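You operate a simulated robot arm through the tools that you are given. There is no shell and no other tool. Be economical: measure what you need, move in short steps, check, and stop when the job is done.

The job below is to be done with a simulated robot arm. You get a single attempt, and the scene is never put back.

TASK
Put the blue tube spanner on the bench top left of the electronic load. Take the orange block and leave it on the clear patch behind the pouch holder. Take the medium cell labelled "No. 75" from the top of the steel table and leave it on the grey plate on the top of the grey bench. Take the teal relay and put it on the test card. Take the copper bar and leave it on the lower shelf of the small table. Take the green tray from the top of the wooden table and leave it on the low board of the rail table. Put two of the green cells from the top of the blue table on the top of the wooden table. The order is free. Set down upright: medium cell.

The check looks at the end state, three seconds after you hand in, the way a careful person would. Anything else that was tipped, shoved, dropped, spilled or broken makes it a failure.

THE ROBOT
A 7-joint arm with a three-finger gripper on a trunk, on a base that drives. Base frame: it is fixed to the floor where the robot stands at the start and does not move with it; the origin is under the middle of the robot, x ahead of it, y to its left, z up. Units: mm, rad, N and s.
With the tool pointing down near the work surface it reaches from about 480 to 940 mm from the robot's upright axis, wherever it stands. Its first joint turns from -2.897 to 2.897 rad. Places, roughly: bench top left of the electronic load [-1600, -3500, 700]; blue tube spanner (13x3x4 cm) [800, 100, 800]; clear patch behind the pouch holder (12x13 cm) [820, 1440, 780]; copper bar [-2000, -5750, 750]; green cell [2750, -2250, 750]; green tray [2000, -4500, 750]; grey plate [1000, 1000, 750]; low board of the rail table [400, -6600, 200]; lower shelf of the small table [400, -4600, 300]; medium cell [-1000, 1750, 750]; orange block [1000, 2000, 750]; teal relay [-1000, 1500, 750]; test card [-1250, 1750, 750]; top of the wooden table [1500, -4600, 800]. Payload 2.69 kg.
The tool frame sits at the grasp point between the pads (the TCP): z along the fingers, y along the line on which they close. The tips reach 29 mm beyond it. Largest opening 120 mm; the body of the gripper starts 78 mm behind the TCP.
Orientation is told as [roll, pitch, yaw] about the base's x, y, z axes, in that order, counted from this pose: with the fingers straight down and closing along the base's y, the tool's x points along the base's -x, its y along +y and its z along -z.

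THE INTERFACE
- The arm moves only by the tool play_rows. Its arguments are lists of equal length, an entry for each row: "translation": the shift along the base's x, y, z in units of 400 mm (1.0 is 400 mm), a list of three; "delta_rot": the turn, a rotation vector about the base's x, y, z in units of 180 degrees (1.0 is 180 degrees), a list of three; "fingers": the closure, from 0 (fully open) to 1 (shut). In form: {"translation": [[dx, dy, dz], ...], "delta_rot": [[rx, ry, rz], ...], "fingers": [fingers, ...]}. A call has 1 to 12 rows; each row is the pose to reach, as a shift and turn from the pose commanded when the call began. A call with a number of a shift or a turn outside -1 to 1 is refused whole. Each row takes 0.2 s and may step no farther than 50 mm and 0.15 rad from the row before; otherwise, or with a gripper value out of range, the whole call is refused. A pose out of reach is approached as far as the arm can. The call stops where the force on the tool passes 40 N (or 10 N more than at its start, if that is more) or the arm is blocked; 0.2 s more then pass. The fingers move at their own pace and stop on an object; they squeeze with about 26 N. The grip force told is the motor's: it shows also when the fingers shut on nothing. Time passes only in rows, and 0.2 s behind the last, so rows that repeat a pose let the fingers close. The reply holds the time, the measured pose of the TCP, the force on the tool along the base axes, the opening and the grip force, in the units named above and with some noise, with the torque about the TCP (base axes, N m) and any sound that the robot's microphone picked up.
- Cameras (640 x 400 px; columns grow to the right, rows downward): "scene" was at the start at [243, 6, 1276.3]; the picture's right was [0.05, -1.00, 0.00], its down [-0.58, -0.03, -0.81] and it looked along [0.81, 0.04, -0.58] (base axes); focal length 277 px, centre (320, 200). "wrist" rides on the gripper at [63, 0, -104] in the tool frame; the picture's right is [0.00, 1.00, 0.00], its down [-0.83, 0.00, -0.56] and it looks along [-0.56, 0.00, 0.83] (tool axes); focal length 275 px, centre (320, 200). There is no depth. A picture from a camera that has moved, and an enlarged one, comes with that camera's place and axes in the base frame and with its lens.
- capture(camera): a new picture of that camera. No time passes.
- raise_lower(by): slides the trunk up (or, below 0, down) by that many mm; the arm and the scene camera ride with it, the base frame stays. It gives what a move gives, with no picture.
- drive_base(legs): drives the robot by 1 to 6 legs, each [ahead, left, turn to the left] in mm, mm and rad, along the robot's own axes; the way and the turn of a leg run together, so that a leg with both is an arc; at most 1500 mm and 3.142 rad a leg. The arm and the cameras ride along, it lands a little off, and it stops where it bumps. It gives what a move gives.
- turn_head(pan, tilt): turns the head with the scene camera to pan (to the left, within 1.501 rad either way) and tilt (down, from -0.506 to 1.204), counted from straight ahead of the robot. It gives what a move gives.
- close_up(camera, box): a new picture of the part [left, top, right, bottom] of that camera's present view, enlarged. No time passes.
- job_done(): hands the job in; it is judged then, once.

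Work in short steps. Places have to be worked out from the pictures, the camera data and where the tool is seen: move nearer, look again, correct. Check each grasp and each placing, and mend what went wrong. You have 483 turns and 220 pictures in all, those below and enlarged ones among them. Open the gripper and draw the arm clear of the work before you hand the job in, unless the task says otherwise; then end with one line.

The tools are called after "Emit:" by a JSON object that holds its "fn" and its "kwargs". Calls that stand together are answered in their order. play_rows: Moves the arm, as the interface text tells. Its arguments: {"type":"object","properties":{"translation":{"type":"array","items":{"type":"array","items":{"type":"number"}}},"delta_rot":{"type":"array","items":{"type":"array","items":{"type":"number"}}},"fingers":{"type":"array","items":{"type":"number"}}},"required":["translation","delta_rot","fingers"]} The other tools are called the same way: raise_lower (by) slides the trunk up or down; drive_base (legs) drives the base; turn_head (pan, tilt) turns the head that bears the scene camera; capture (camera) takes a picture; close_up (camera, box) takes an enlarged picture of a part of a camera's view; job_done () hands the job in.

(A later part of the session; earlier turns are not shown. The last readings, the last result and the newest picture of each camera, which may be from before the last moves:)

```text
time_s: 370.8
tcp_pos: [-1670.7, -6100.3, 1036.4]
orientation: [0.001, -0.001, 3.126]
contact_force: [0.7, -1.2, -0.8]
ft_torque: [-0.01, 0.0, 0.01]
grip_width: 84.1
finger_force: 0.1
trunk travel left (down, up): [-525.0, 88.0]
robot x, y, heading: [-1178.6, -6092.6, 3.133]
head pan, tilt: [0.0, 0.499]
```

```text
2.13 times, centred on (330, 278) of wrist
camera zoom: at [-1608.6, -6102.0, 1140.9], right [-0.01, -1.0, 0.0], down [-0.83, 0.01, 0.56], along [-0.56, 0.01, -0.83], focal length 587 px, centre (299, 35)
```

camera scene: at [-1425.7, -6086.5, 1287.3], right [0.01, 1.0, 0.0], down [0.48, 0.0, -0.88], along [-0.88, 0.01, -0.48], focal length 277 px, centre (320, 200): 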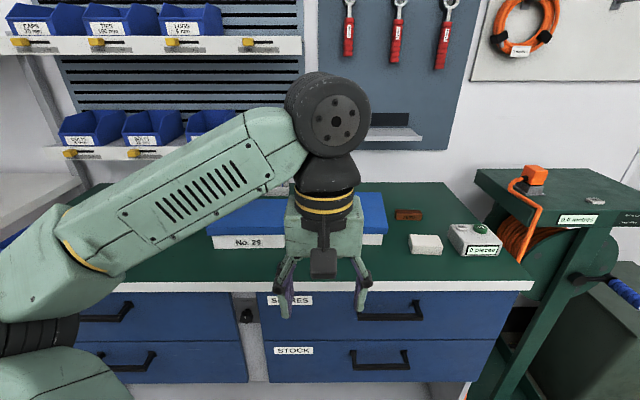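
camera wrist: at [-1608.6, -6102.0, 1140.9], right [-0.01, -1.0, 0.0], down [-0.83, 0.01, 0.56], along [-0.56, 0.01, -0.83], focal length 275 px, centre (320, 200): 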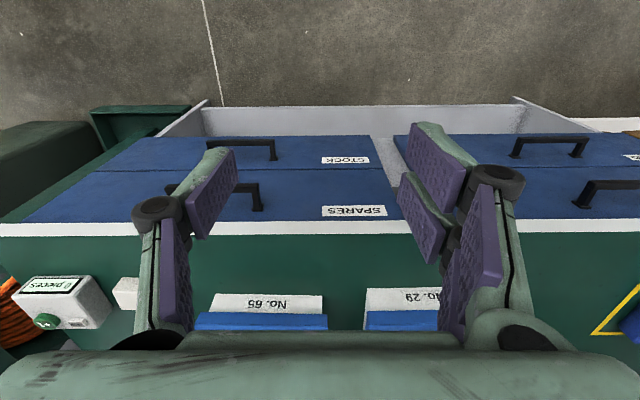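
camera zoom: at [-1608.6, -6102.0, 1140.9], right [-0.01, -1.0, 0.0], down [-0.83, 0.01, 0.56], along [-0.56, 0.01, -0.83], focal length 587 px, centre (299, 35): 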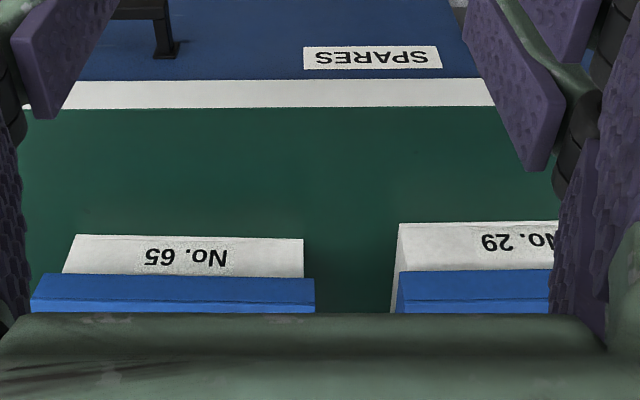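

Comparison shows box No. 65 was pushed ~12 mm back (No. 29 unchanged). I'll nudge it back from behind with closed fingers. Reposition the base first.

Emit:
{"fn": "drive_base", "kwargs": {"legs": [[85, -135, 0.008]]}}

Emit:
{"fn": "play_rows", "kwargs": {"translation": [[-0.1, -0.02, 0.02], [-0.2, -0.04, 0.02], [-0.3, -0.05, 0.02], [-0.4, -0.06, 0.02], [-0.5, -0.06, 0.02], [-0.6, -0.06, 0.02], [-0.7, -0.06, 0.02], [-0.8, -0.06, 0.02]], "delta_rot": [[0, 0, 0.002], [0, 0, 0.004], [0, 0, 0.004], [0, 0, 0.004], [0, 0, 0.004], [0, 0, 0.004], [0, 0, 0.004], [0, 0, 0.004]], "fingers": [1, 1, 1, 1, 1, 1, 1, 1]}}

Emit:
{"fn": "capture", "kwargs": {"camera": "scene"}}

Emit:
{"fn": "capture", "kwargs": {"camera": "wrist"}}

```text
time_s: 372.5
tcp_pos: [-1757.1, -5964.5, 1036.9]
orientation: [0.0, -0.001, 3.13]
contact_force: [-0.5, 0.2, -0.8]
ft_torque: [-0.02, -0.05, 0.03]
grip_width: 83.7
finger_force: 0.2
trunk travel left (down, up): [-525.0, 88.0]
robot x, y, heading: [-1262.0, -5949.7, 3.135]
head pan, tilt: [0.0, 0.499]
```

```text
time_s: 374.3
tcp_pos: [-2074.4, -5987.0, 1044.9]
orientation: [0.004, 0.001, -3.139]
contact_force: [-0.6, 0.1, 1.3]
ft_torque: [-0.03, 0.0, 0.02]
grip_width: 0.0
finger_force: 26.4
trunk travel left (down, up): [-525.0, 88.0]
robot x, y, heading: [-1259.0, -5950.1, 3.144]
head pan, tilt: [0.0, 0.499]
```

```text
91 pictures are left
camera scene: at [-1509.4, -5949.5, 1287.2], right [0.0, 1.0, 0.0], down [0.48, 0.0, -0.88], along [-0.88, 0.0, -0.48], focal length 277 px, centre (320, 200)
```

scene: 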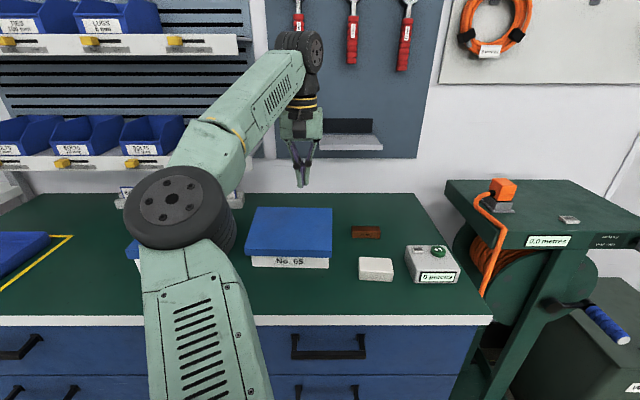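

```text
90 pictures are left
camera wrist: at [-2011.1, -5987.5, 1148.6], right [0.01, -1.0, 0.0], down [-0.83, 0.0, 0.56], along [-0.56, 0.0, -0.83], focal length 275 px, centre (320, 200)
```

wrist: 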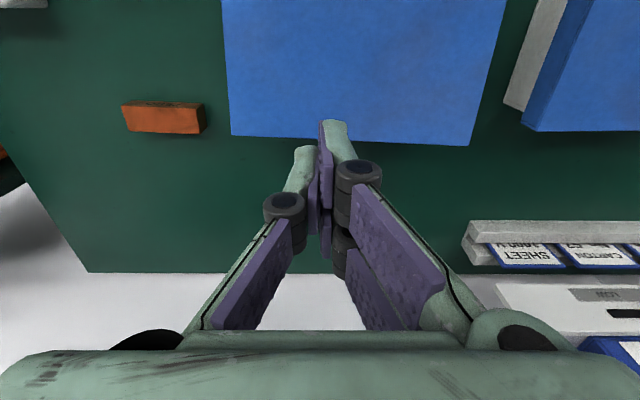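

Lid's rear edge is visible and reachable. Move behind it, then lower so the fingertips are at lid height.

Emit:
{"fn": "play_rows", "kwargs": {"translation": [[-0.07, -0.01, 0], [-0.15, -0.02, 0], [-0.15, -0.02, -0.1], [-0.15, -0.02, -0.2], [-0.15, -0.02, -0.275]], "delta_rot": [[0, 0, 0], [0, 0, 0], [0, 0, 0], [0, 0, 0], [0, 0, 0]], "fingers": [1, 1, 1, 1, 1]}}

Emit:
{"fn": "capture", "kwargs": {"camera": "scene"}}

Emit:
{"fn": "capture", "kwargs": {"camera": "wrist"}}

```text
time_s: 375.5
tcp_pos: [-2135.0, -5998.1, 935.9]
orientation: [0.001, 0.0, -3.14]
contact_force: [0.7, 0.1, 0.0]
ft_torque: [-0.01, 0.02, -0.02]
grip_width: 0.2
finger_force: 25.9
out of reach, approached as far as the arm can: row 2
trunk travel left (down, up): [-525.0, 88.0]
robot x, y, heading: [-1261.7, -5948.8, 3.144]
head pan, tilt: [0.0, 0.499]
```

```text
89 pictures are left
camera scene: at [-1509.3, -5949.8, 1287.3], right [0.0, 1.0, 0.0], down [0.48, 0.0, -0.88], along [-0.88, 0.0, -0.48], focal length 277 px, centre (320, 200)
```

scene: 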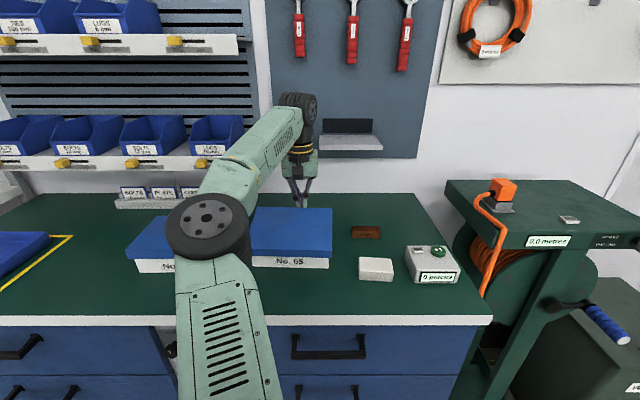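

```text
88 pictures are left
camera wrist: at [-2071.1, -5998.4, 1040.1], right [0.01, -1.0, 0.0], down [-0.83, -0.01, 0.56], along [-0.56, 0.0, -0.83], focal length 275 px, centre (320, 200)
```

wrist: 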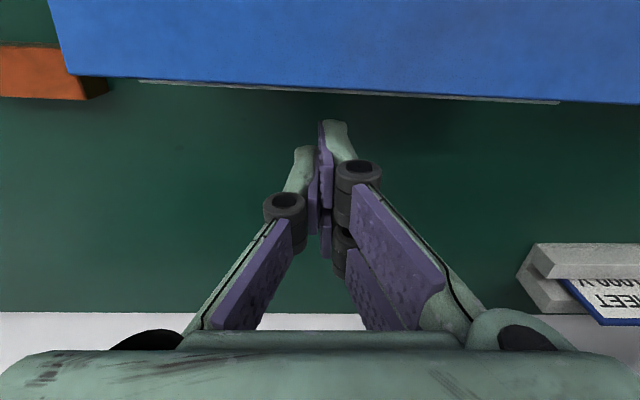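

The box body protrudes at the back under the lid. Lower the fingertips near the bench, then push +x ~29 mm gently (contact expected after ~16 mm).

Emit:
{"fn": "play_rows", "kwargs": {"translation": [[0, 0, -0.05], [0, 0, -0.09], [0.03, 0, -0.09], [0.045, 0, -0.09], [0.055, 0, -0.09]], "delta_rot": [[0, 0, 0], [0, 0, 0], [0, 0, 0], [0, 0, 0], [0, 0, 0]], "fingers": [1, 1, 1, 1, 1]}}

Emit:
{"fn": "capture", "kwargs": {"camera": "wrist"}}

```text
time_s: 376.7
tcp_pos: [-2113.8, -5997.0, 899.7]
orientation: [0.001, -0.002, -3.137]
contact_force: [-0.3, 0.1, 0.6]
ft_torque: [0.0, 0.0, 0.0]
grip_width: 0.3
finger_force: 25.8
trunk travel left (down, up): [-525.0, 88.0]
robot x, y, heading: [-1262.3, -5952.7, 3.14]
head pan, tilt: [0.0, 0.499]
```

```text
87 pictures are left
camera wrist: at [-2051.0, -5996.7, 1003.2], right [0.01, -1.0, 0.0], down [-0.83, -0.01, 0.56], along [-0.56, 0.0, -0.83], focal length 275 px, centre (320, 200)
```

wrist: 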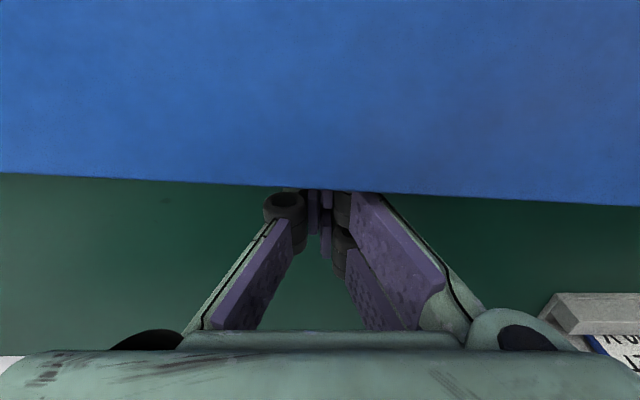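

No contact yet; continue pushing in small steps.

Emit:
{"fn": "play_rows", "kwargs": {"translation": [[0.008, 0, 0], [0.016, 0, 0], [0.024, 0, 0]], "delta_rot": [[0, 0, 0], [0, 0, 0], [0, 0, 0]], "fingers": [1, 1, 1]}}

```text
time_s: 377.5
tcp_pos: [-2103.8, -5997.0, 897.7]
orientation: [0.001, 0.001, -3.137]
contact_force: [-0.3, 0.9, -0.3]
ft_torque: [0.02, 0.0, -0.01]
grip_width: 0.1
finger_force: 25.8
trunk travel left (down, up): [-525.0, 88.0]
robot x, y, heading: [-1267.4, -5951.2, 3.143]
head pan, tilt: [0.0, 0.499]
```

Emit:
{"fn": "play_rows", "kwargs": {"translation": [[0.008, 0, 0], [0.016, 0, 0], [0.024, 0, 0]], "delta_rot": [[0, 0, 0], [0, 0, 0], [0, 0, 0]], "fingers": [1, 1, 1]}}

Emit:
{"fn": "capture", "kwargs": {"camera": "wrist"}}

```text
time_s: 378.3
tcp_pos: [-2095.4, -5996.9, 898.7]
orientation: [-0.001, 0.001, -3.137]
contact_force: [-0.3, -0.5, 0.3]
ft_torque: [0.02, -0.01, -0.04]
grip_width: 0.0
finger_force: 25.7
trunk travel left (down, up): [-525.0, 88.0]
robot x, y, heading: [-1262.3, -5949.0, 3.143]
head pan, tilt: [0.0, 0.499]
```

```text
86 pictures are left
camera wrist: at [-2031.2, -5997.6, 1002.1], right [0.01, -1.0, 0.0], down [-0.83, -0.01, 0.56], along [-0.56, 0.0, -0.83], focal length 275 px, centre (320, 200)
```

wrist: 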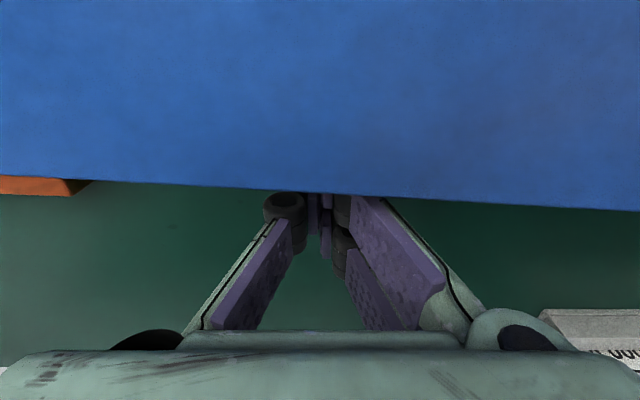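

The box followed the push (~18 mm). Back off, lift clear, and return to the reference viewpoint to compare.

Emit:
{"fn": "play_rows", "kwargs": {"translation": [[-0.05, 0, 0], [-0.08, 0, 0.02], [-0.08, 0, 0.12], [-0.08, 0, 0.24], [-0.08, 0, 0.35], [0.03, 0, 0.36], [0.15, 0, 0.36], [0.27, 0, 0.35], [0.39, 0, 0.345], [0.51, -0.03, 0.345], [0.63, -0.06, 0.345], [0.75, -0.09, 0.345]], "delta_rot": [[0, 0, 0], [0, 0, 0], [0, 0, 0], [0, 0, 0], [0, 0, 0], [0, 0, 0], [0, 0, 0], [0, 0, 0], [0, 0, 0], [0, 0, 0], [0, 0, 0], [0, 0, 0]], "fingers": [1, 1, 1, 1, 1, 1, 1, 0.3, 0.3, 0.3, 0.3, 0.3]}}

Emit:
{"fn": "drive_base", "kwargs": {"legs": [[0, 110, 0]]}}

```text
time_s: 380.9
tcp_pos: [-1791.0, -6032.2, 1036.9]
orientation: [-0.001, 0.0, -3.138]
contact_force: [0.8, -0.3, 0.3]
ft_torque: [0.0, -0.01, 0.01]
grip_width: 83.9
finger_force: 0.0
trunk travel left (down, up): [-525.0, 88.0]
robot x, y, heading: [-1261.7, -5949.9, 3.138]
head pan, tilt: [0.0, 0.499]
```

```text
time_s: 382.4
tcp_pos: [-1790.2, -6143.1, 1037.7]
orientation: [-0.001, 0.0, -3.137]
contact_force: [0.7, -0.5, -0.4]
ft_torque: [0.02, 0.02, -0.02]
grip_width: 84.2
finger_force: 0.0
trunk travel left (down, up): [-525.0, 88.0]
robot x, y, heading: [-1263.0, -6060.5, 3.139]
head pan, tilt: [0.0, 0.499]
```

Move the arm to the reference viewpoint (-1671,-6100,1036) and capture.

Emit:
{"fn": "drive_base", "kwargs": {"legs": [[-100, 0, 0]]}}

Emit:
{"fn": "play_rows", "kwargs": {"translation": [[0.05, 0.1075, 0]], "delta_rot": [[0, 0, -0.004]], "fingers": [0.3]}}

Emit:
{"fn": "close_up", "kwargs": {"camera": "wrist", "box": [180, 220, 480, 335]}}

```text
time_s: 383.6
tcp_pos: [-1691.2, -6142.4, 1037.8]
orientation: [0.0, -0.002, -3.139]
contact_force: [0.3, -0.2, -0.7]
ft_torque: [-0.02, 0.04, 0.02]
grip_width: 84.2
finger_force: 0.0
trunk travel left (down, up): [-525.0, 88.0]
robot x, y, heading: [-1160.2, -6061.9, 3.141]
head pan, tilt: [0.0, 0.499]
```

```text
time_s: 384.0
tcp_pos: [-1671.2, -6096.9, 1035.5]
orientation: [-0.002, 0.0, 3.13]
contact_force: [-0.8, 0.0, -0.3]
ft_torque: [0.01, -0.01, -0.02]
grip_width: 83.9
finger_force: 0.0
trunk travel left (down, up): [-525.0, 88.0]
robot x, y, heading: [-1161.0, -6063.3, 3.137]
head pan, tilt: [0.0, 0.499]
```

```text
2.13 times, centred on (330, 278) of wrist
camera zoom: at [-1608.2, -6098.0, 1139.7], right [-0.01, -1.0, 0.0], down [-0.83, 0.01, 0.56], along [-0.56, 0.0, -0.83], focal length 587 px, centre (299, 35)
```

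zoom: 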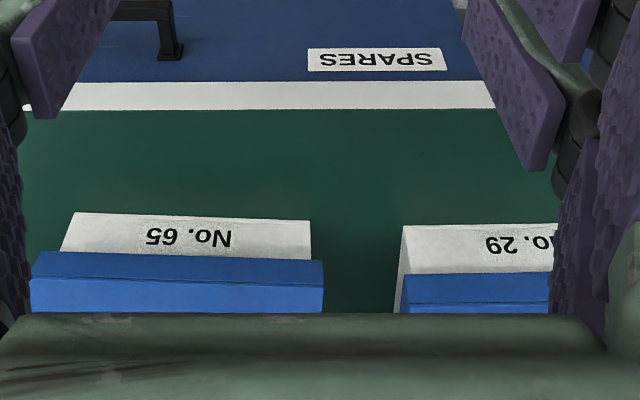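

I overshot: the box now sits ~10 mm too far forward. I'll nudge it back ~10 mm from the front. Position closed fingers in front of it.

Emit:
{"fn": "play_rows", "kwargs": {"translation": [[-0.1, 0.05, 0], [-0.2, 0.1, 0], [-0.3, 0.15, 0], [-0.4, 0.2, 0], [-0.5, 0.23, 0], [-0.56, 0.24, -0.06], [-0.56, 0.24, -0.16], [-0.56, 0.24, -0.26], [-0.56, 0.24, -0.34]], "delta_rot": [[0, 0, 0.004], [0, 0, 0.004], [0, 0, 0.004], [0, 0, 0.004], [0, 0, 0.004], [0, 0, 0.004], [0, 0, 0.004], [0, 0, 0.004], [0, 0, 0.004]], "fingers": [1, 1, 1, 1, 1, 1, 1, 1, 1]}}

Emit:
{"fn": "capture", "kwargs": {"camera": "wrist"}}

```text
time_s: 386.0
tcp_pos: [-1894.3, -6001.5, 900.3]
orientation: [0.001, -0.001, -3.139]
contact_force: [-0.1, -1.1, 0.5]
ft_torque: [0.02, 0.01, 0.02]
grip_width: 0.1
finger_force: 25.7
trunk travel left (down, up): [-525.0, 88.0]
robot x, y, heading: [-1163.7, -6063.5, 3.138]
head pan, tilt: [0.0, 0.499]
```

```text
84 pictures are left
camera wrist: at [-1832.5, -6001.6, 1005.1], right [0.01, -1.0, 0.0], down [-0.83, -0.01, 0.56], along [-0.56, 0.0, -0.83], focal length 275 px, centre (320, 200)
```

wrist: 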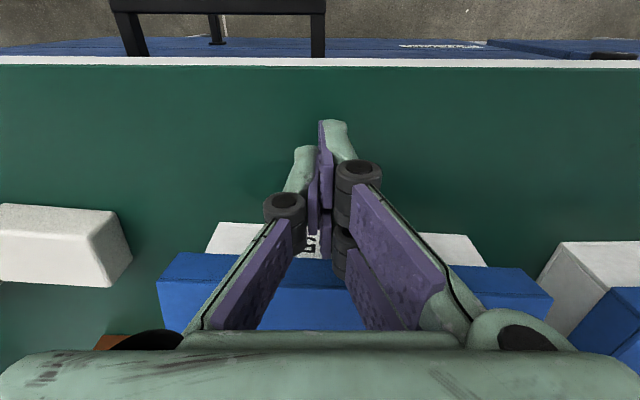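

Move to y≈-5982 and push back gently toward x≈-1931.

Emit:
{"fn": "play_rows", "kwargs": {"translation": [[0, 0.05, 0], [-0.04, 0.05, 0], [-0.065, 0.05, 0], [-0.08, 0.05, 0], [-0.092, 0.05, 0]], "delta_rot": [[0, 0, 0], [0, 0, 0], [0, 0, 0], [0, 0, 0], [0, 0, 0]], "fingers": [1, 1, 1, 1, 1]}}

Emit:
{"fn": "capture", "kwargs": {"camera": "wrist"}}

```text
time_s: 387.2
tcp_pos: [-1932.4, -5981.2, 901.0]
orientation: [0.0, -0.002, -3.141]
contact_force: [0.0, 1.6, -0.6]
ft_torque: [-0.01, 0.02, 0.03]
grip_width: 0.0
finger_force: 25.9
trunk travel left (down, up): [-525.0, 88.0]
robot x, y, heading: [-1161.5, -6060.2, 3.141]
head pan, tilt: [0.0, 0.499]
```

```text
83 pictures are left
camera wrist: at [-1869.2, -5981.8, 1005.3], right [0.01, -1.0, 0.0], down [-0.83, 0.0, 0.56], along [-0.56, 0.0, -0.83], focal length 275 px, centre (320, 200)
```

wrist: 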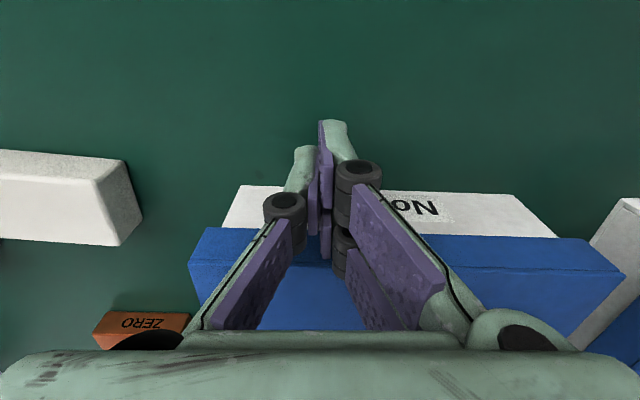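

Box is back within a few mm of its original place. Retreat and go for the copper bar from farther back.

Emit:
{"fn": "play_rows", "kwargs": {"translation": [[0.06, 0, 0], [0.1, 0, 0.02], [0.1, 0, 0.12], [0.1, 0, 0.24], [0.12, 0, 0.34], [0.24, 0, 0.36], [0.36, 0, 0.36], [0.48, 0, 0.36]], "delta_rot": [[0, 0, 0], [0, 0, 0], [0, 0, 0], [0, 0, 0], [0, 0, 0], [0, 0, 0], [0, 0, 0], [0, 0, 0]], "fingers": [1, 1, 1, 1, 0.2, 0.2, 0.2, 0.2]}}

Emit:
{"fn": "drive_base", "kwargs": {"legs": [[60, -270, 0]]}}

```text
time_s: 389.0
tcp_pos: [-1739.9, -5983.3, 1044.1]
orientation: [0.001, -0.001, -3.138]
contact_force: [0.0, 0.2, 0.6]
ft_torque: [0.0, 0.04, 0.0]
grip_width: 74.5
finger_force: 0.0
trunk travel left (down, up): [-525.0, 88.0]
robot x, y, heading: [-1163.8, -6063.1, 3.14]
head pan, tilt: [0.0, 0.499]
```

```text
time_s: 391.6
tcp_pos: [-1800.3, -5718.5, 1043.9]
orientation: [0.0, 0.0, -3.137]
contact_force: [-0.7, 0.1, 0.1]
ft_torque: [0.02, -0.01, 0.02]
grip_width: 95.9
finger_force: 0.0
trunk travel left (down, up): [-525.0, 88.0]
robot x, y, heading: [-1217.5, -5795.7, 3.138]
head pan, tilt: [0.0, 0.499]
```

Reach over the bar at z≈960.

Emit:
{"fn": "play_rows", "kwargs": {"translation": [[-0.09, -0.06, 0], [-0.18, -0.12, 0], [-0.27, -0.18, 0], [-0.37, -0.23, 0], [-0.47, -0.27, 0], [-0.58, -0.281, 0], [-0.68, -0.281, -0.02], [-0.74, -0.281, -0.1], [-0.74, -0.281, -0.2]], "delta_rot": [[0, 0, 0], [0, 0, 0], [0, 0, 0], [0, 0, 0], [0, 0, 0], [0, 0, 0], [0, 0, 0], [0, 0, 0], [0, 0, 0]], "fingers": [0.2, 0.2, 0.2, 0.2, 0.2, 0.2, 0.2, 0.2, 0.2]}}

Emit:
{"fn": "capture", "kwargs": {"camera": "wrist"}}

Emit:
{"fn": "capture", "kwargs": {"camera": "scene"}}

```text
time_s: 393.6
tcp_pos: [-2092.2, -5830.3, 961.3]
orientation: [0.0, 0.0, -3.139]
contact_force: [0.4, 0.9, -0.4]
ft_torque: [-0.02, 0.0, 0.0]
grip_width: 96.0
finger_force: 0.1
trunk travel left (down, up): [-525.0, 88.0]
robot x, y, heading: [-1218.5, -5797.5, 3.139]
head pan, tilt: [0.0, 0.499]
```

```text
82 pictures are left
camera wrist: at [-2028.8, -5830.3, 1065.6], right [0.01, -1.0, 0.0], down [-0.83, -0.01, 0.56], along [-0.56, 0.0, -0.83], focal length 275 px, centre (320, 200)
```

wrist: 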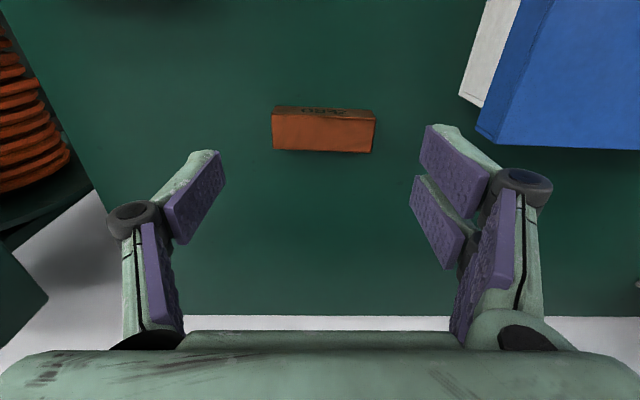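

```text
81 pictures are left
camera scene: at [-1468.2, -5795.0, 1287.3], right [0.0, 1.0, 0.0], down [0.48, 0.0, -0.88], along [-0.88, 0.0, -0.48], focal length 277 px, centre (320, 200)
```

scene: 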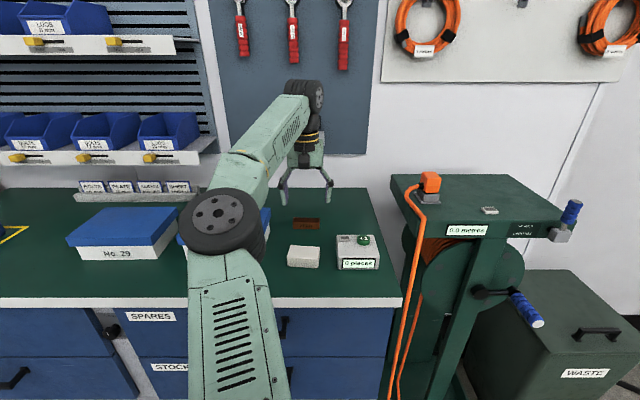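

Box view matches the original reference well. Descend on the bar and grip.

Emit:
{"fn": "play_rows", "kwargs": {"translation": [[0, -0.005, -0.08], [0, -0.005, -0.14], [0, -0.005, -0.16], [0, -0.005, -0.172]], "delta_rot": [[0, 0, 0], [0, 0, 0], [0, 0, 0], [0, 0, 0]], "fingers": [0.2, 0.2, 0.2, 0.2]}}

```text
time_s: 394.6
tcp_pos: [-2095.7, -5833.4, 896.4]
orientation: [0.001, -0.001, -3.138]
contact_force: [0.4, -0.1, 0.6]
ft_torque: [0.0, -0.01, 0.04]
grip_width: 96.0
finger_force: 0.0
trunk travel left (down, up): [-525.0, 88.0]
robot x, y, heading: [-1223.2, -5795.3, 3.136]
head pan, tilt: [0.0, 0.499]
```

Emit:
{"fn": "play_rows", "kwargs": {"translation": [[0, 0, -0.008], [0, 0, -0.016], [0, 0, -0.024], [0, 0, -0.03]], "delta_rot": [[0, 0, 0], [0, 0, 0], [0, 0, 0], [0, 0, 0]], "fingers": [0.2, 0.2, 0.2, 0.2]}}

```text
time_s: 395.6
tcp_pos: [-2096.1, -5833.3, 882.9]
orientation: [0.0, -0.002, -3.138]
contact_force: [0.5, -0.2, -0.4]
ft_torque: [-0.02, 0.02, -0.02]
grip_width: 96.2
finger_force: 0.0
trunk travel left (down, up): [-525.0, 88.0]
robot x, y, heading: [-1221.2, -5798.3, 3.141]
head pan, tilt: [0.0, 0.499]
```

No bench contact but pads fully cover the bar. Close.

Emit:
{"fn": "play_rows", "kwargs": {"translation": [[0, 0, -0.01], [0, 0, -0.01], [0, 0, -0.01], [0, 0, -0.01]], "delta_rot": [[0, 0, 0], [0, 0, 0], [0, 0, 0], [0, 0, 0]], "fingers": [1, 1, 1, 1]}}

Emit:
{"fn": "play_rows", "kwargs": {"translation": [[0, 0, 0.06], [0, 0, 0.16], [0, 0, 0.26], [0, 0, 0.36]], "delta_rot": [[0, 0, 0], [0, 0, 0], [0, 0, 0], [0, 0, 0]], "fingers": [1, 1, 1, 1]}}

Emit:
{"fn": "capture", "kwargs": {"camera": "wrist"}}

```text
time_s: 396.6
tcp_pos: [-2095.3, -5833.7, 885.8]
orientation: [0.0, -0.008, -3.138]
contact_force: [-6.8, -4.0, 36.6]
ft_torque: [-0.62, -0.36, -0.33]
grip_width: 72.3
finger_force: 26.2
trunk travel left (down, up): [-525.0, 88.0]
robot x, y, heading: [-1221.2, -5798.5, 3.143]
head pan, tilt: [0.0, 0.499]
```

```text
time_s: 397.6
tcp_pos: [-2097.3, -5830.9, 1023.8]
orientation: [0.0, -0.003, -3.14]
contact_force: [0.1, 0.0, -3.4]
ft_torque: [0.0, -0.02, 0.01]
grip_width: 72.1
finger_force: 25.8
trunk travel left (down, up): [-525.0, 88.0]
robot x, y, heading: [-1219.8, -5794.4, 3.14]
head pan, tilt: [0.0, 0.499]
```

```text
80 pictures are left
camera wrist: at [-2033.6, -5831.1, 1128.3], right [0.01, -1.0, 0.0], down [-0.83, -0.01, 0.56], along [-0.56, 0.0, -0.83], focal length 275 px, centre (320, 200)
```

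wrist: 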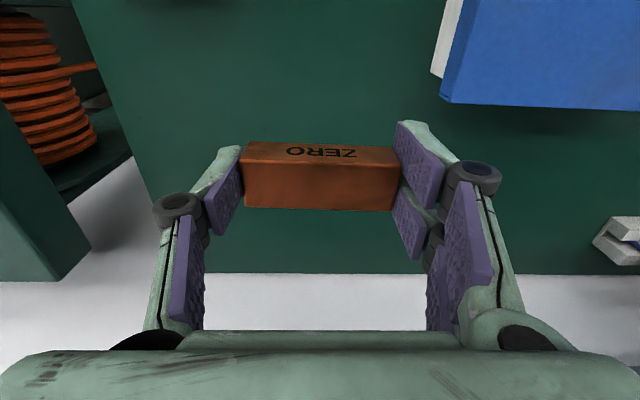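

Bar held (72 mm). Retract and drive to north of the small table.

Emit:
{"fn": "play_rows", "kwargs": {"translation": [[0.1, 0, 0.02], [0.22, 0, 0.02], [0.34, 0, 0.02], [0.46, 0.02, 0.02], [0.58, 0.04, 0.02], [0.7, 0.06, 0.02], [0.82, 0.08, 0.02], [0.9, 0.09, 0.02]], "delta_rot": [[0, 0, 0], [0, 0, 0], [0, 0, 0], [0, 0, 0], [0, 0, 0], [0, 0, 0], [0, 0, 0], [0, 0, 0]], "fingers": [1, 1, 1, 1, 1, 1, 1, 1]}}

Emit:
{"fn": "drive_base", "kwargs": {"legs": [[-400, 0, 0], [0, 0, 1.57]]}}

Emit:
{"fn": "turn_head", "kwargs": {"pan": 0.9, "tilt": 0.4}}

Emit:
{"fn": "capture", "kwargs": {"camera": "scene"}}

```text
time_s: 399.4
tcp_pos: [-1738.2, -5798.0, 1034.8]
orientation: [0.002, -0.001, -3.138]
contact_force: [0.2, 0.4, -3.8]
ft_torque: [-0.01, -0.03, 0.01]
grip_width: 72.2
finger_force: 26.1
trunk travel left (down, up): [-525.0, 88.0]
robot x, y, heading: [-1220.8, -5795.8, 3.138]
head pan, tilt: [0.0, 0.499]
```

```text
time_s: 405.8
tcp_pos: [-832.8, -6318.1, 1034.8]
orientation: [-0.001, 0.001, -1.605]
contact_force: [-0.2, 0.6, -3.2]
ft_torque: [0.03, -0.01, 0.0]
grip_width: 72.0
finger_force: 25.9
trunk travel left (down, up): [-525.0, 88.0]
robot x, y, heading: [-815.5, -5801.2, -1.611]
head pan, tilt: [0.0, 0.499]
```

```text
time_s: 407.0
tcp_pos: [-833.0, -6316.9, 1035.9]
orientation: [0.001, 0.0, -1.605]
contact_force: [-0.3, -1.0, -3.4]
ft_torque: [-0.01, -0.02, -0.04]
grip_width: 72.1
finger_force: 26.0
trunk travel left (down, up): [-525.0, 88.0]
robot x, y, heading: [-813.9, -5800.2, -1.609]
head pan, tilt: [0.901, 0.4]
```

```text
79 pictures are left
camera scene: at [-750.5, -6014.2, 1296.4], right [-0.65, -0.76, 0.0], down [-0.3, 0.25, -0.92], along [0.7, -0.6, -0.39], focal length 277 px, centre (320, 200)
```

scene: 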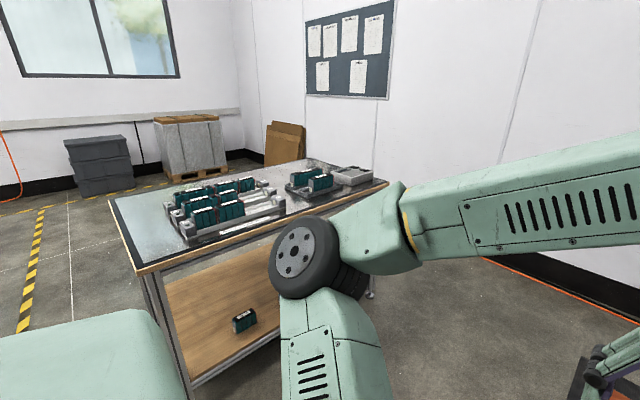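

That's the rail table (low board visible). Now drive to north of the small table.

Emit:
{"fn": "drive_base", "kwargs": {"legs": [[-1050, 0, 0.04], [-1000, 0, 0], [0, 1100, 0]]}}

Emit:
{"fn": "turn_head", "kwargs": {"pan": 0.0, "tilt": 0.6}}

Emit:
{"fn": "capture", "kwargs": {"camera": "scene"}}

```text
time_s: 415.9
tcp_pos: [-806.8, -4510.2, 1036.9]
orientation: [0.003, -0.003, -1.512]
contact_force: [0.5, 0.1, -3.8]
ft_torque: [0.0, 0.0, 0.02]
grip_width: 71.7
finger_force: 26.3
trunk travel left (down, up): [-525.0, 88.0]
robot x, y, heading: [-837.2, -3993.5, -1.516]
head pan, tilt: [0.901, 0.4]
stopped in leg 2: the robot was blocked; the commanded pose is now the measured one
```

```text
time_s: 417.1
tcp_pos: [-806.9, -4509.5, 1035.9]
orientation: [0.002, -0.002, -1.512]
contact_force: [-0.1, 0.4, -3.1]
ft_torque: [0.01, -0.04, 0.01]
grip_width: 72.2
finger_force: 25.5
trunk travel left (down, up): [-525.0, 88.0]
robot x, y, heading: [-835.5, -3994.9, -1.514]
head pan, tilt: [0.0, 0.6]
```

```text
78 pictures are left
camera scene: at [-824.2, -4235.0, 1278.1], right [-1.0, -0.06, 0.0], down [-0.03, 0.56, -0.83], along [0.05, -0.82, -0.56], focal length 277 px, centre (320, 200)
```

scene: 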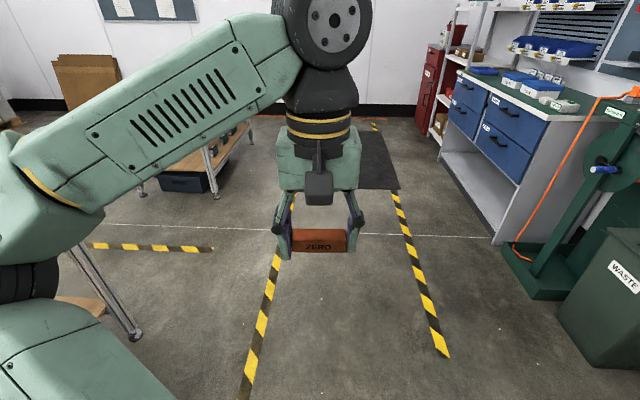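

The robot's back touched the electronics bench corner. Move ahead a bit, then left (+x), then back.

Emit:
{"fn": "drive_base", "kwargs": {"legs": [[60, 0, -0.05], [0, 650, 0], [-290, 0, 0], [0, 560, 0]]}}

Emit:
{"fn": "capture", "kwargs": {"camera": "scene"}}

```text
time_s: 429.3
tcp_pos: [384.2, -4271.0, 1035.9]
orientation: [0.002, -0.003, -1.557]
contact_force: [0.3, 0.2, -4.0]
ft_torque: [0.02, -0.02, 0.0]
grip_width: 71.8
finger_force: 26.3
trunk travel left (down, up): [-525.0, 88.0]
robot x, y, heading: [379.6, -3754.3, -1.564]
head pan, tilt: [0.0, 0.6]
```

```text
77 pictures are left
camera scene: at [380.1, -3996.5, 1278.1], right [-1.0, -0.01, 0.0], down [-0.01, 0.57, -0.82], along [0.01, -0.82, -0.57], focal length 277 px, centre (320, 200)
```

scene: 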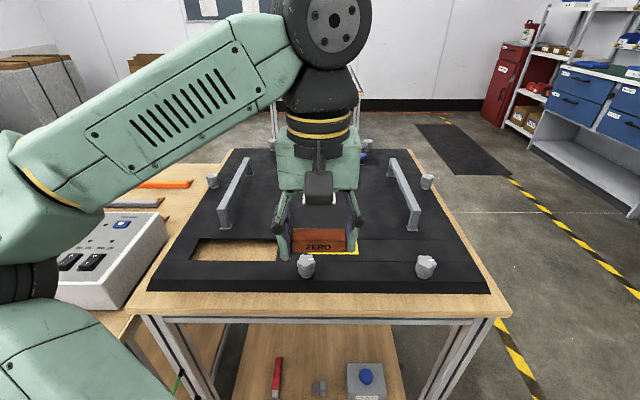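

Lower shelf holds small items near its front. Back off 130 mm, lower the trunk, and look under the table top.

Emit:
{"fn": "drive_base", "kwargs": {"legs": [[-130, 0, 0]]}}

Emit:
{"fn": "raise_lower", "kwargs": {"by": -490}}

Emit:
{"fn": "turn_head", "kwargs": {"pan": -0.05, "tilt": 0.4}}

Emit:
{"fn": "capture", "kwargs": {"camera": "scene"}}

```text
time_s: 430.6
tcp_pos: [385.1, -4142.4, 1036.2]
orientation: [0.002, -0.002, -1.556]
contact_force: [-0.7, 0.3, -3.9]
ft_torque: [-0.02, 0.02, -0.01]
grip_width: 71.9
finger_force: 26.1
trunk travel left (down, up): [-525.0, 88.0]
robot x, y, heading: [377.2, -3626.6, -1.563]
head pan, tilt: [0.0, 0.6]
```

```text
refused: -490 is not a number from -400 to 400
```

```text
time_s: 431.3
tcp_pos: [383.6, -4142.3, 1036.7]
orientation: [0.001, -0.004, -1.555]
contact_force: [0.0, 0.9, -3.8]
ft_torque: [0.0, 0.01, 0.0]
grip_width: 72.0
finger_force: 26.2
trunk travel left (down, up): [-525.0, 88.0]
robot x, y, heading: [378.9, -3622.0, -1.563]
head pan, tilt: [-0.051, 0.4]
```

```text
76 pictures are left
camera scene: at [374.3, -3872.5, 1296.3], right [-1.0, 0.04, 0.0], down [0.02, 0.39, -0.92], along [-0.04, -0.92, -0.39], focal length 277 px, centre (320, 200)
```

scene: 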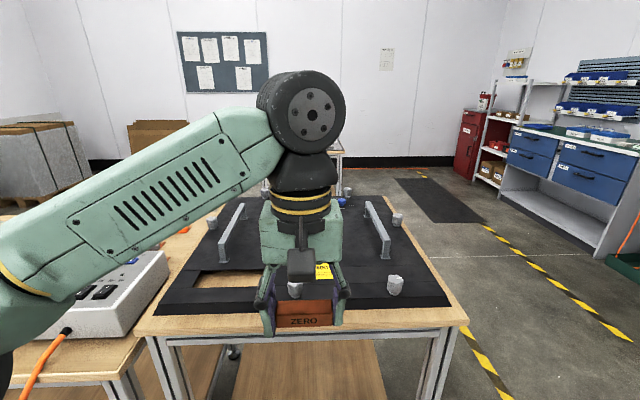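

Lower the trunk in two steps and look under the table.

Emit:
{"fn": "raise_lower", "kwargs": {"by": -300}}

Emit:
{"fn": "raise_lower", "kwargs": {"by": -190}}

Emit:
{"fn": "capture", "kwargs": {"camera": "scene"}}

Emit:
{"fn": "capture", "kwargs": {"camera": "wrist"}}

```text
time_s: 434.3
tcp_pos: [383.8, -4141.8, 735.6]
orientation: [0.001, -0.003, -1.554]
contact_force: [0.0, -0.7, -2.9]
ft_torque: [-0.03, 0.02, 0.01]
grip_width: 71.8
finger_force: 26.0
trunk travel left (down, up): [-225.0, 388.0]
robot x, y, heading: [377.2, -3625.6, -1.565]
head pan, tilt: [-0.051, 0.4]
```

```text
time_s: 436.6
tcp_pos: [384.2, -4140.5, 594.7]
orientation: [0.002, -0.009, -1.558]
contact_force: [0.5, 0.0, -3.5]
ft_torque: [-0.01, -0.01, 0.0]
grip_width: 71.5
finger_force: 25.7
trunk travel left (down, up): [-79.0, 535.0]
robot x, y, heading: [380.4, -3627.4, -1.564]
head pan, tilt: [-0.051, 0.4]
stopped: the arm was blocked; the commanded pose is now the measured one
```

```text
75 pictures are left
camera scene: at [373.8, -3869.2, 853.4], right [-1.0, 0.04, 0.0], down [0.02, 0.38, -0.92], along [-0.04, -0.92, -0.38], focal length 277 px, centre (320, 200)
```

scene: 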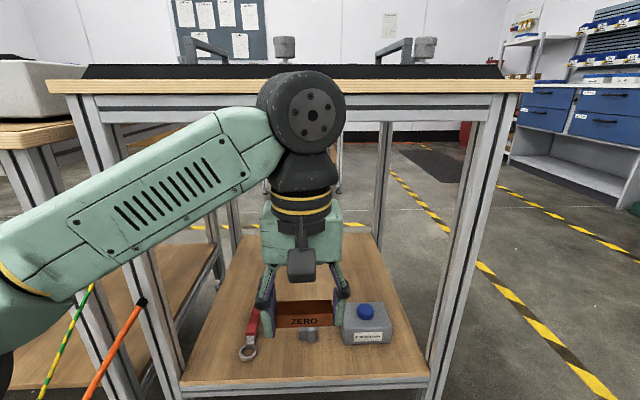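

```text
74 pictures are left
camera wrist: at [382.5, -4077.8, 698.0], right [1.0, 0.02, 0.0], down [0.01, -0.83, 0.56], along [0.01, -0.56, -0.83], focal length 275 px, centre (320, 200)
```

wrist: 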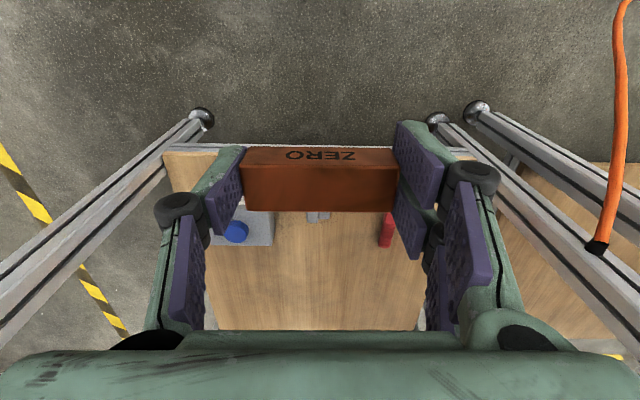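

Trunk lowering was blocked, likely by the folded elbow against the robot itself. I'll back off 330 mm and extend the arm forward, then lower further.

Emit:
{"fn": "raise_lower", "kwargs": {"by": 20}}

Emit:
{"fn": "drive_base", "kwargs": {"legs": [[-330, 0, 0]]}}

Emit:
{"fn": "play_rows", "kwargs": {"translation": [[0, -0.11, 0], [0, -0.22, 0], [0, -0.33, 0], [0, -0.44, 0], [0, -0.55, 0], [0, -0.66, 0], [0, -0.77, 0], [0, -0.82, 0]], "delta_rot": [[0, 0, 0], [0, 0, 0], [0, 0, 0], [0, 0, 0], [0, 0, 0], [0, 0, 0], [0, 0, 0], [0, 0, 0]], "fingers": [1, 1, 1, 1, 1, 1, 1, 1]}}

```text
time_s: 437.2
tcp_pos: [384.2, -4142.4, 608.3]
orientation: [0.001, -0.004, -1.559]
contact_force: [0.5, -0.3, -4.5]
ft_torque: [-0.01, 0.01, 0.01]
grip_width: 71.7
finger_force: 25.9
trunk travel left (down, up): [-99.0, 515.0]
robot x, y, heading: [375.7, -3623.5, -1.562]
head pan, tilt: [-0.051, 0.4]
```

```text
time_s: 439.4
tcp_pos: [377.8, -3814.3, 610.1]
orientation: [0.003, -0.001, -1.563]
contact_force: [0.6, 0.2, -4.4]
ft_torque: [-0.01, -0.01, -0.04]
grip_width: 71.7
finger_force: 26.6
trunk travel left (down, up): [-99.0, 515.0]
robot x, y, heading: [373.6, -3296.7, -1.563]
head pan, tilt: [-0.051, 0.4]
```

```text
time_s: 441.2
tcp_pos: [376.3, -4142.9, 608.4]
orientation: [0.001, -0.003, -1.564]
contact_force: [0.4, -0.1, -3.7]
ft_torque: [0.03, -0.03, -0.05]
grip_width: 71.7
finger_force: 25.8
trunk travel left (down, up): [-99.0, 515.0]
robot x, y, heading: [375.3, -3293.5, -1.564]
head pan, tilt: [-0.051, 0.4]
```

Now lower the arm to z≈400 outside the table and look.

Emit:
{"fn": "raise_lower", "kwargs": {"by": -60}}

Emit:
{"fn": "play_rows", "kwargs": {"translation": [[0, 0, -0.1], [0, 0, -0.2], [0, 0, -0.3], [0, 0, -0.37]], "delta_rot": [[0, 0, 0], [0, 0, 0], [0, 0, 0], [0, 0, 0]], "fingers": [1, 1, 1, 1]}}

Emit:
{"fn": "capture", "kwargs": {"camera": "scene"}}

Emit:
{"fn": "capture", "kwargs": {"camera": "wrist"}}

```text
time_s: 442.4
tcp_pos: [372.4, -4138.9, 599.5]
orientation: [0.006, -0.016, -1.569]
contact_force: [-0.6, 0.8, -3.1]
ft_torque: [0.0, -0.05, -0.05]
grip_width: 71.8
finger_force: 25.6
trunk travel left (down, up): [-78.0, 536.0]
robot x, y, heading: [373.9, -3297.8, -1.565]
head pan, tilt: [-0.051, 0.4]
stopped: the arm was blocked; the commanded pose is now the measured one
```

```text
time_s: 443.4
tcp_pos: [369.2, -4144.5, 451.3]
orientation: [0.005, -0.017, -1.574]
contact_force: [-0.1, -0.1, -3.3]
ft_torque: [-0.02, -0.04, 0.02]
grip_width: 71.6
finger_force: 25.9
trunk travel left (down, up): [-78.0, 536.0]
robot x, y, heading: [372.1, -3295.0, -1.569]
head pan, tilt: [-0.051, 0.4]
```

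```text
73 pictures are left
camera scene: at [370.4, -3541.9, 853.2], right [-1.0, 0.05, 0.0], down [0.02, 0.39, -0.92], along [-0.04, -0.92, -0.39], focal length 277 px, centre (320, 200)
```

scene: 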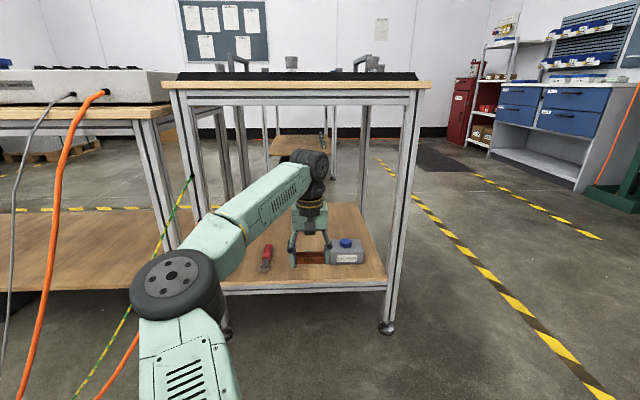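

```text
72 pictures are left
camera wrist: at [368.8, -4080.6, 554.2], right [1.0, 0.0, 0.0], down [0.0, -0.82, 0.57], along [0.01, -0.57, -0.82], focal length 275 px, centre (320, 200)
```

wrist: 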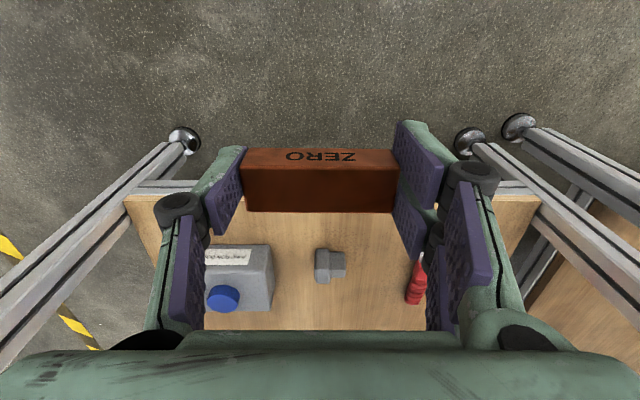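

Shelf is at z≈185–200. Lower to ~340 and drive in 490 mm so the bar goes over the free area behind the small items.

Emit:
{"fn": "play_rows", "kwargs": {"translation": [[0, 0, -0.1], [0, 0, -0.2], [0, 0, -0.275]], "delta_rot": [[0, 0, 0], [0, 0, 0], [-0.003, 0.005, 0.003]], "fingers": [1, 1, 1]}}

Emit:
{"fn": "drive_base", "kwargs": {"legs": [[300, 0, 0]]}}

Emit:
{"fn": "capture", "kwargs": {"camera": "scene"}}

Emit:
{"fn": "capture", "kwargs": {"camera": "wrist"}}

```text
time_s: 444.2
tcp_pos: [372.2, -4142.5, 339.5]
orientation: [-0.01, -0.025, -1.564]
contact_force: [-0.8, 0.4, -3.0]
ft_torque: [0.02, 0.0, 0.02]
grip_width: 72.2
finger_force: 26.1
trunk travel left (down, up): [-78.0, 536.0]
robot x, y, heading: [372.6, -3294.2, -1.57]
head pan, tilt: [-0.051, 0.4]
```

```text
time_s: 446.3
tcp_pos: [375.0, -4441.2, 341.6]
orientation: [-0.013, -0.026, -1.562]
contact_force: [-0.3, -0.1, -3.9]
ft_torque: [0.02, 0.04, 0.04]
grip_width: 72.0
finger_force: 26.1
trunk travel left (down, up): [-78.0, 536.0]
robot x, y, heading: [376.6, -3596.3, -1.567]
head pan, tilt: [-0.051, 0.4]
```

```text
71 pictures are left
camera scene: at [371.8, -3840.7, 853.2], right [-1.0, 0.04, 0.0], down [0.02, 0.38, -0.92], along [-0.04, -0.92, -0.38], focal length 277 px, centre (320, 200)
```

scene: 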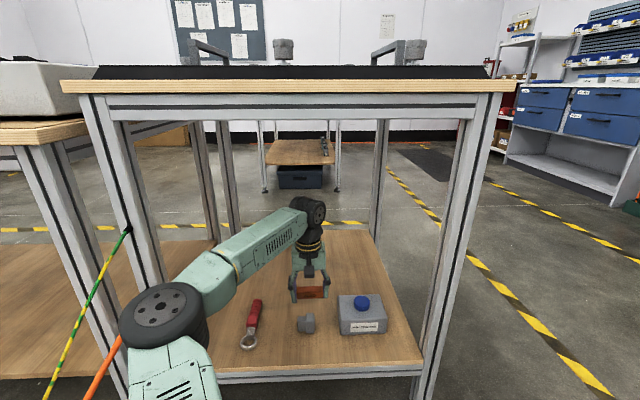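

```text
70 pictures are left
camera wrist: at [374.8, -4377.2, 443.6], right [1.0, 0.01, -0.01], down [0.02, -0.82, 0.58], along [0.0, -0.58, -0.82], focal length 275 px, centre (320, 200)
```

wrist: 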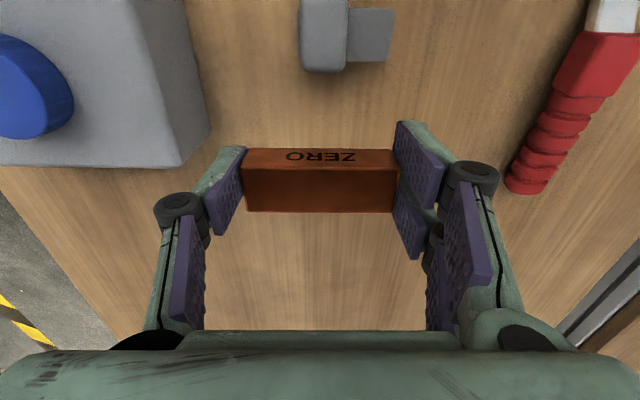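

Path is clear between the items. Drive another 130 mm ahead, then lower.

Emit:
{"fn": "drive_base", "kwargs": {"legs": [[130, 0, 0]]}}

Emit:
{"fn": "play_rows", "kwargs": {"translation": [[0, 0, -0.08], [0, 0, -0.16], [0, 0, -0.22]], "delta_rot": [[0, 0, 0], [0.002, 0.003, 0], [0.004, 0.006, 0]], "fingers": [1, 1, 1]}}

Emit:
{"fn": "capture", "kwargs": {"camera": "wrist"}}

```text
time_s: 447.6
tcp_pos: [373.4, -4570.5, 342.1]
orientation: [-0.011, -0.026, -1.564]
contact_force: [-0.7, -1.4, -3.1]
ft_torque: [0.01, 0.05, 0.01]
grip_width: 71.8
finger_force: 25.7
trunk travel left (down, up): [-78.0, 536.0]
robot x, y, heading: [377.7, -3731.4, -1.562]
head pan, tilt: [-0.051, 0.4]
```

```text
time_s: 448.2
tcp_pos: [374.0, -4571.5, 282.3]
orientation: [-0.024, -0.022, -1.56]
contact_force: [-2.1, 0.1, 9.0]
ft_torque: [0.3, -0.42, 0.07]
grip_width: 71.6
finger_force: 26.2
trunk travel left (down, up): [-78.0, 536.0]
robot x, y, heading: [376.3, -3726.2, -1.568]
head pan, tilt: [-0.051, 0.4]
stopped in row 3: the force on the tool passed its limit at 68 N (the readings are from after the stop); the commanded pose is now the measured one
```

```text
69 pictures are left
camera wrist: at [375.5, -4507.3, 385.1], right [1.0, 0.01, -0.02], down [0.02, -0.82, 0.57], along [-0.01, -0.57, -0.82], focal length 275 px, centre (320, 200)
```

wrist: 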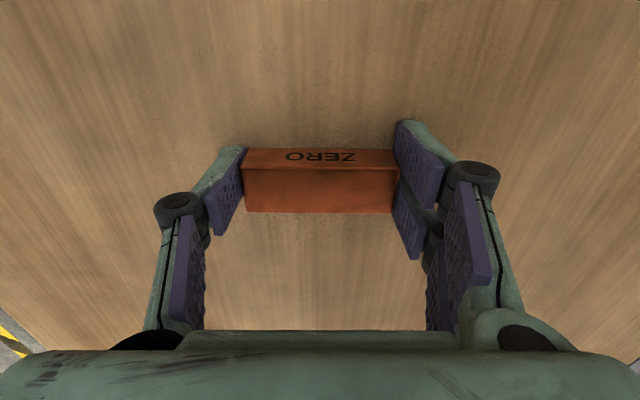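

Contact: shelf at ≈251. Ease up 2 mm, release, and lift.

Emit:
{"fn": "play_rows", "kwargs": {"translation": [[0, 0, 0.004], [0, 0, 0.006], [0, 0, 0.006], [0, 0, 0.006], [0, 0, 0.08], [0, 0, 0.17]], "delta_rot": [[0, 0, 0], [0, 0, 0], [0, 0, 0], [0, 0, 0], [0, 0, 0], [0, 0, 0]], "fingers": [1, 0.2, 0.2, 0.2, 0.2, 0.2]}}

Emit:
{"fn": "capture", "kwargs": {"camera": "wrist"}}

```text
time_s: 449.6
tcp_pos: [372.1, -4571.1, 350.1]
orientation: [-0.022, -0.022, -1.562]
contact_force: [-0.8, 1.0, 0.1]
ft_torque: [0.01, 0.02, -0.02]
grip_width: 96.1
finger_force: 0.0
trunk travel left (down, up): [-78.0, 536.0]
robot x, y, heading: [377.1, -3722.4, -1.566]
head pan, tilt: [-0.051, 0.4]
```

```text
68 pictures are left
camera wrist: at [373.4, -4506.8, 452.4], right [1.0, 0.01, -0.02], down [0.02, -0.82, 0.57], along [-0.01, -0.57, -0.82], focal length 275 px, centre (320, 200)
```

wrist: 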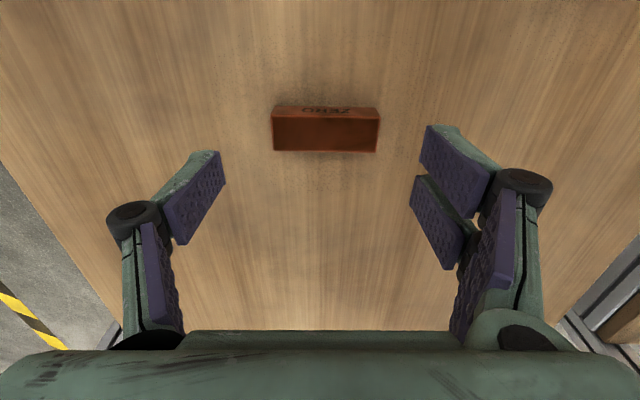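

Bar is on the lower shelf. Back straight out, then raise.

Emit:
{"fn": "play_rows", "kwargs": {"translation": [[0, 0, 0.05], [0, 0, 0.05], [0, 0, 0.05]], "delta_rot": [[0.003, 0.003, 0], [0.006, 0.006, 0], [0.006, 0.006, 0]], "fingers": [0.5, 0.5, 0.5]}}

Emit:
{"fn": "drive_base", "kwargs": {"legs": [[-480, 0, 0]]}}

Emit:
{"fn": "raise_lower", "kwargs": {"by": 400}}

Emit:
{"fn": "raise_lower", "kwargs": {"by": 47}}

Emit:
{"fn": "turn_head", "kwargs": {"pan": 0.7, "tilt": 0.4}}

Emit:
{"fn": "capture", "kwargs": {"camera": "scene"}}

```text
time_s: 450.4
tcp_pos: [373.7, -4571.3, 370.1]
orientation: [-0.041, -0.001, -1.564]
contact_force: [-0.3, -0.1, 0.5]
ft_torque: [-0.01, 0.02, 0.01]
grip_width: 59.8
finger_force: 0.0
trunk travel left (down, up): [-78.0, 536.0]
robot x, y, heading: [375.1, -3724.0, -1.566]
head pan, tilt: [-0.051, 0.4]
```

```text
time_s: 453.4
tcp_pos: [370.8, -4076.3, 368.5]
orientation: [-0.04, 0.001, -1.561]
contact_force: [-1.2, 0.0, 0.0]
ft_torque: [0.01, 0.03, 0.01]
grip_width: 59.6
finger_force: 0.2
trunk travel left (down, up): [-78.0, 536.0]
robot x, y, heading: [376.5, -3231.3, -1.568]
head pan, tilt: [-0.051, 0.4]
```

```text
time_s: 457.2
tcp_pos: [370.7, -4077.9, 760.9]
orientation: [-0.042, 0.005, -1.562]
contact_force: [0.6, -0.7, 0.0]
ft_torque: [0.0, 0.01, 0.03]
grip_width: 60.0
finger_force: 0.1
trunk travel left (down, up): [-478.0, 136.0]
robot x, y, heading: [374.0, -3234.0, -1.563]
head pan, tilt: [-0.051, 0.4]
```

```text
time_s: 458.1
tcp_pos: [371.3, -4078.3, 807.8]
orientation: [-0.042, 0.005, -1.561]
contact_force: [0.5, -0.7, 0.2]
ft_torque: [0.03, 0.01, -0.02]
grip_width: 59.9
finger_force: 0.1
trunk travel left (down, up): [-525.0, 89.0]
robot x, y, heading: [374.4, -3229.9, -1.567]
head pan, tilt: [-0.051, 0.4]
```

```text
time_s: 459.2
tcp_pos: [371.6, -4077.3, 809.2]
orientation: [-0.042, 0.003, -1.562]
contact_force: [-0.1, 0.7, -0.8]
ft_torque: [0.0, 0.0, 0.0]
grip_width: 59.9
finger_force: 0.1
trunk travel left (down, up): [-525.0, 89.0]
robot x, y, heading: [376.9, -3232.2, -1.564]
head pan, tilt: [0.7, 0.4]
```

```text
67 pictures are left
camera scene: at [434.6, -3456.5, 1296.0], right [-0.76, -0.65, 0.0], down [-0.25, 0.3, -0.92], along [0.6, -0.7, -0.39], focal length 277 px, centre (320, 200)
```

scene: 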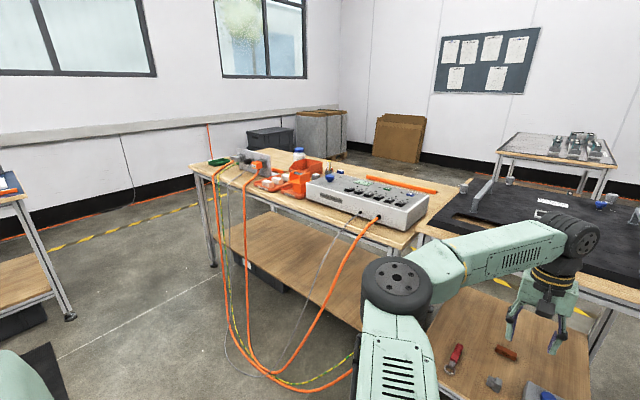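

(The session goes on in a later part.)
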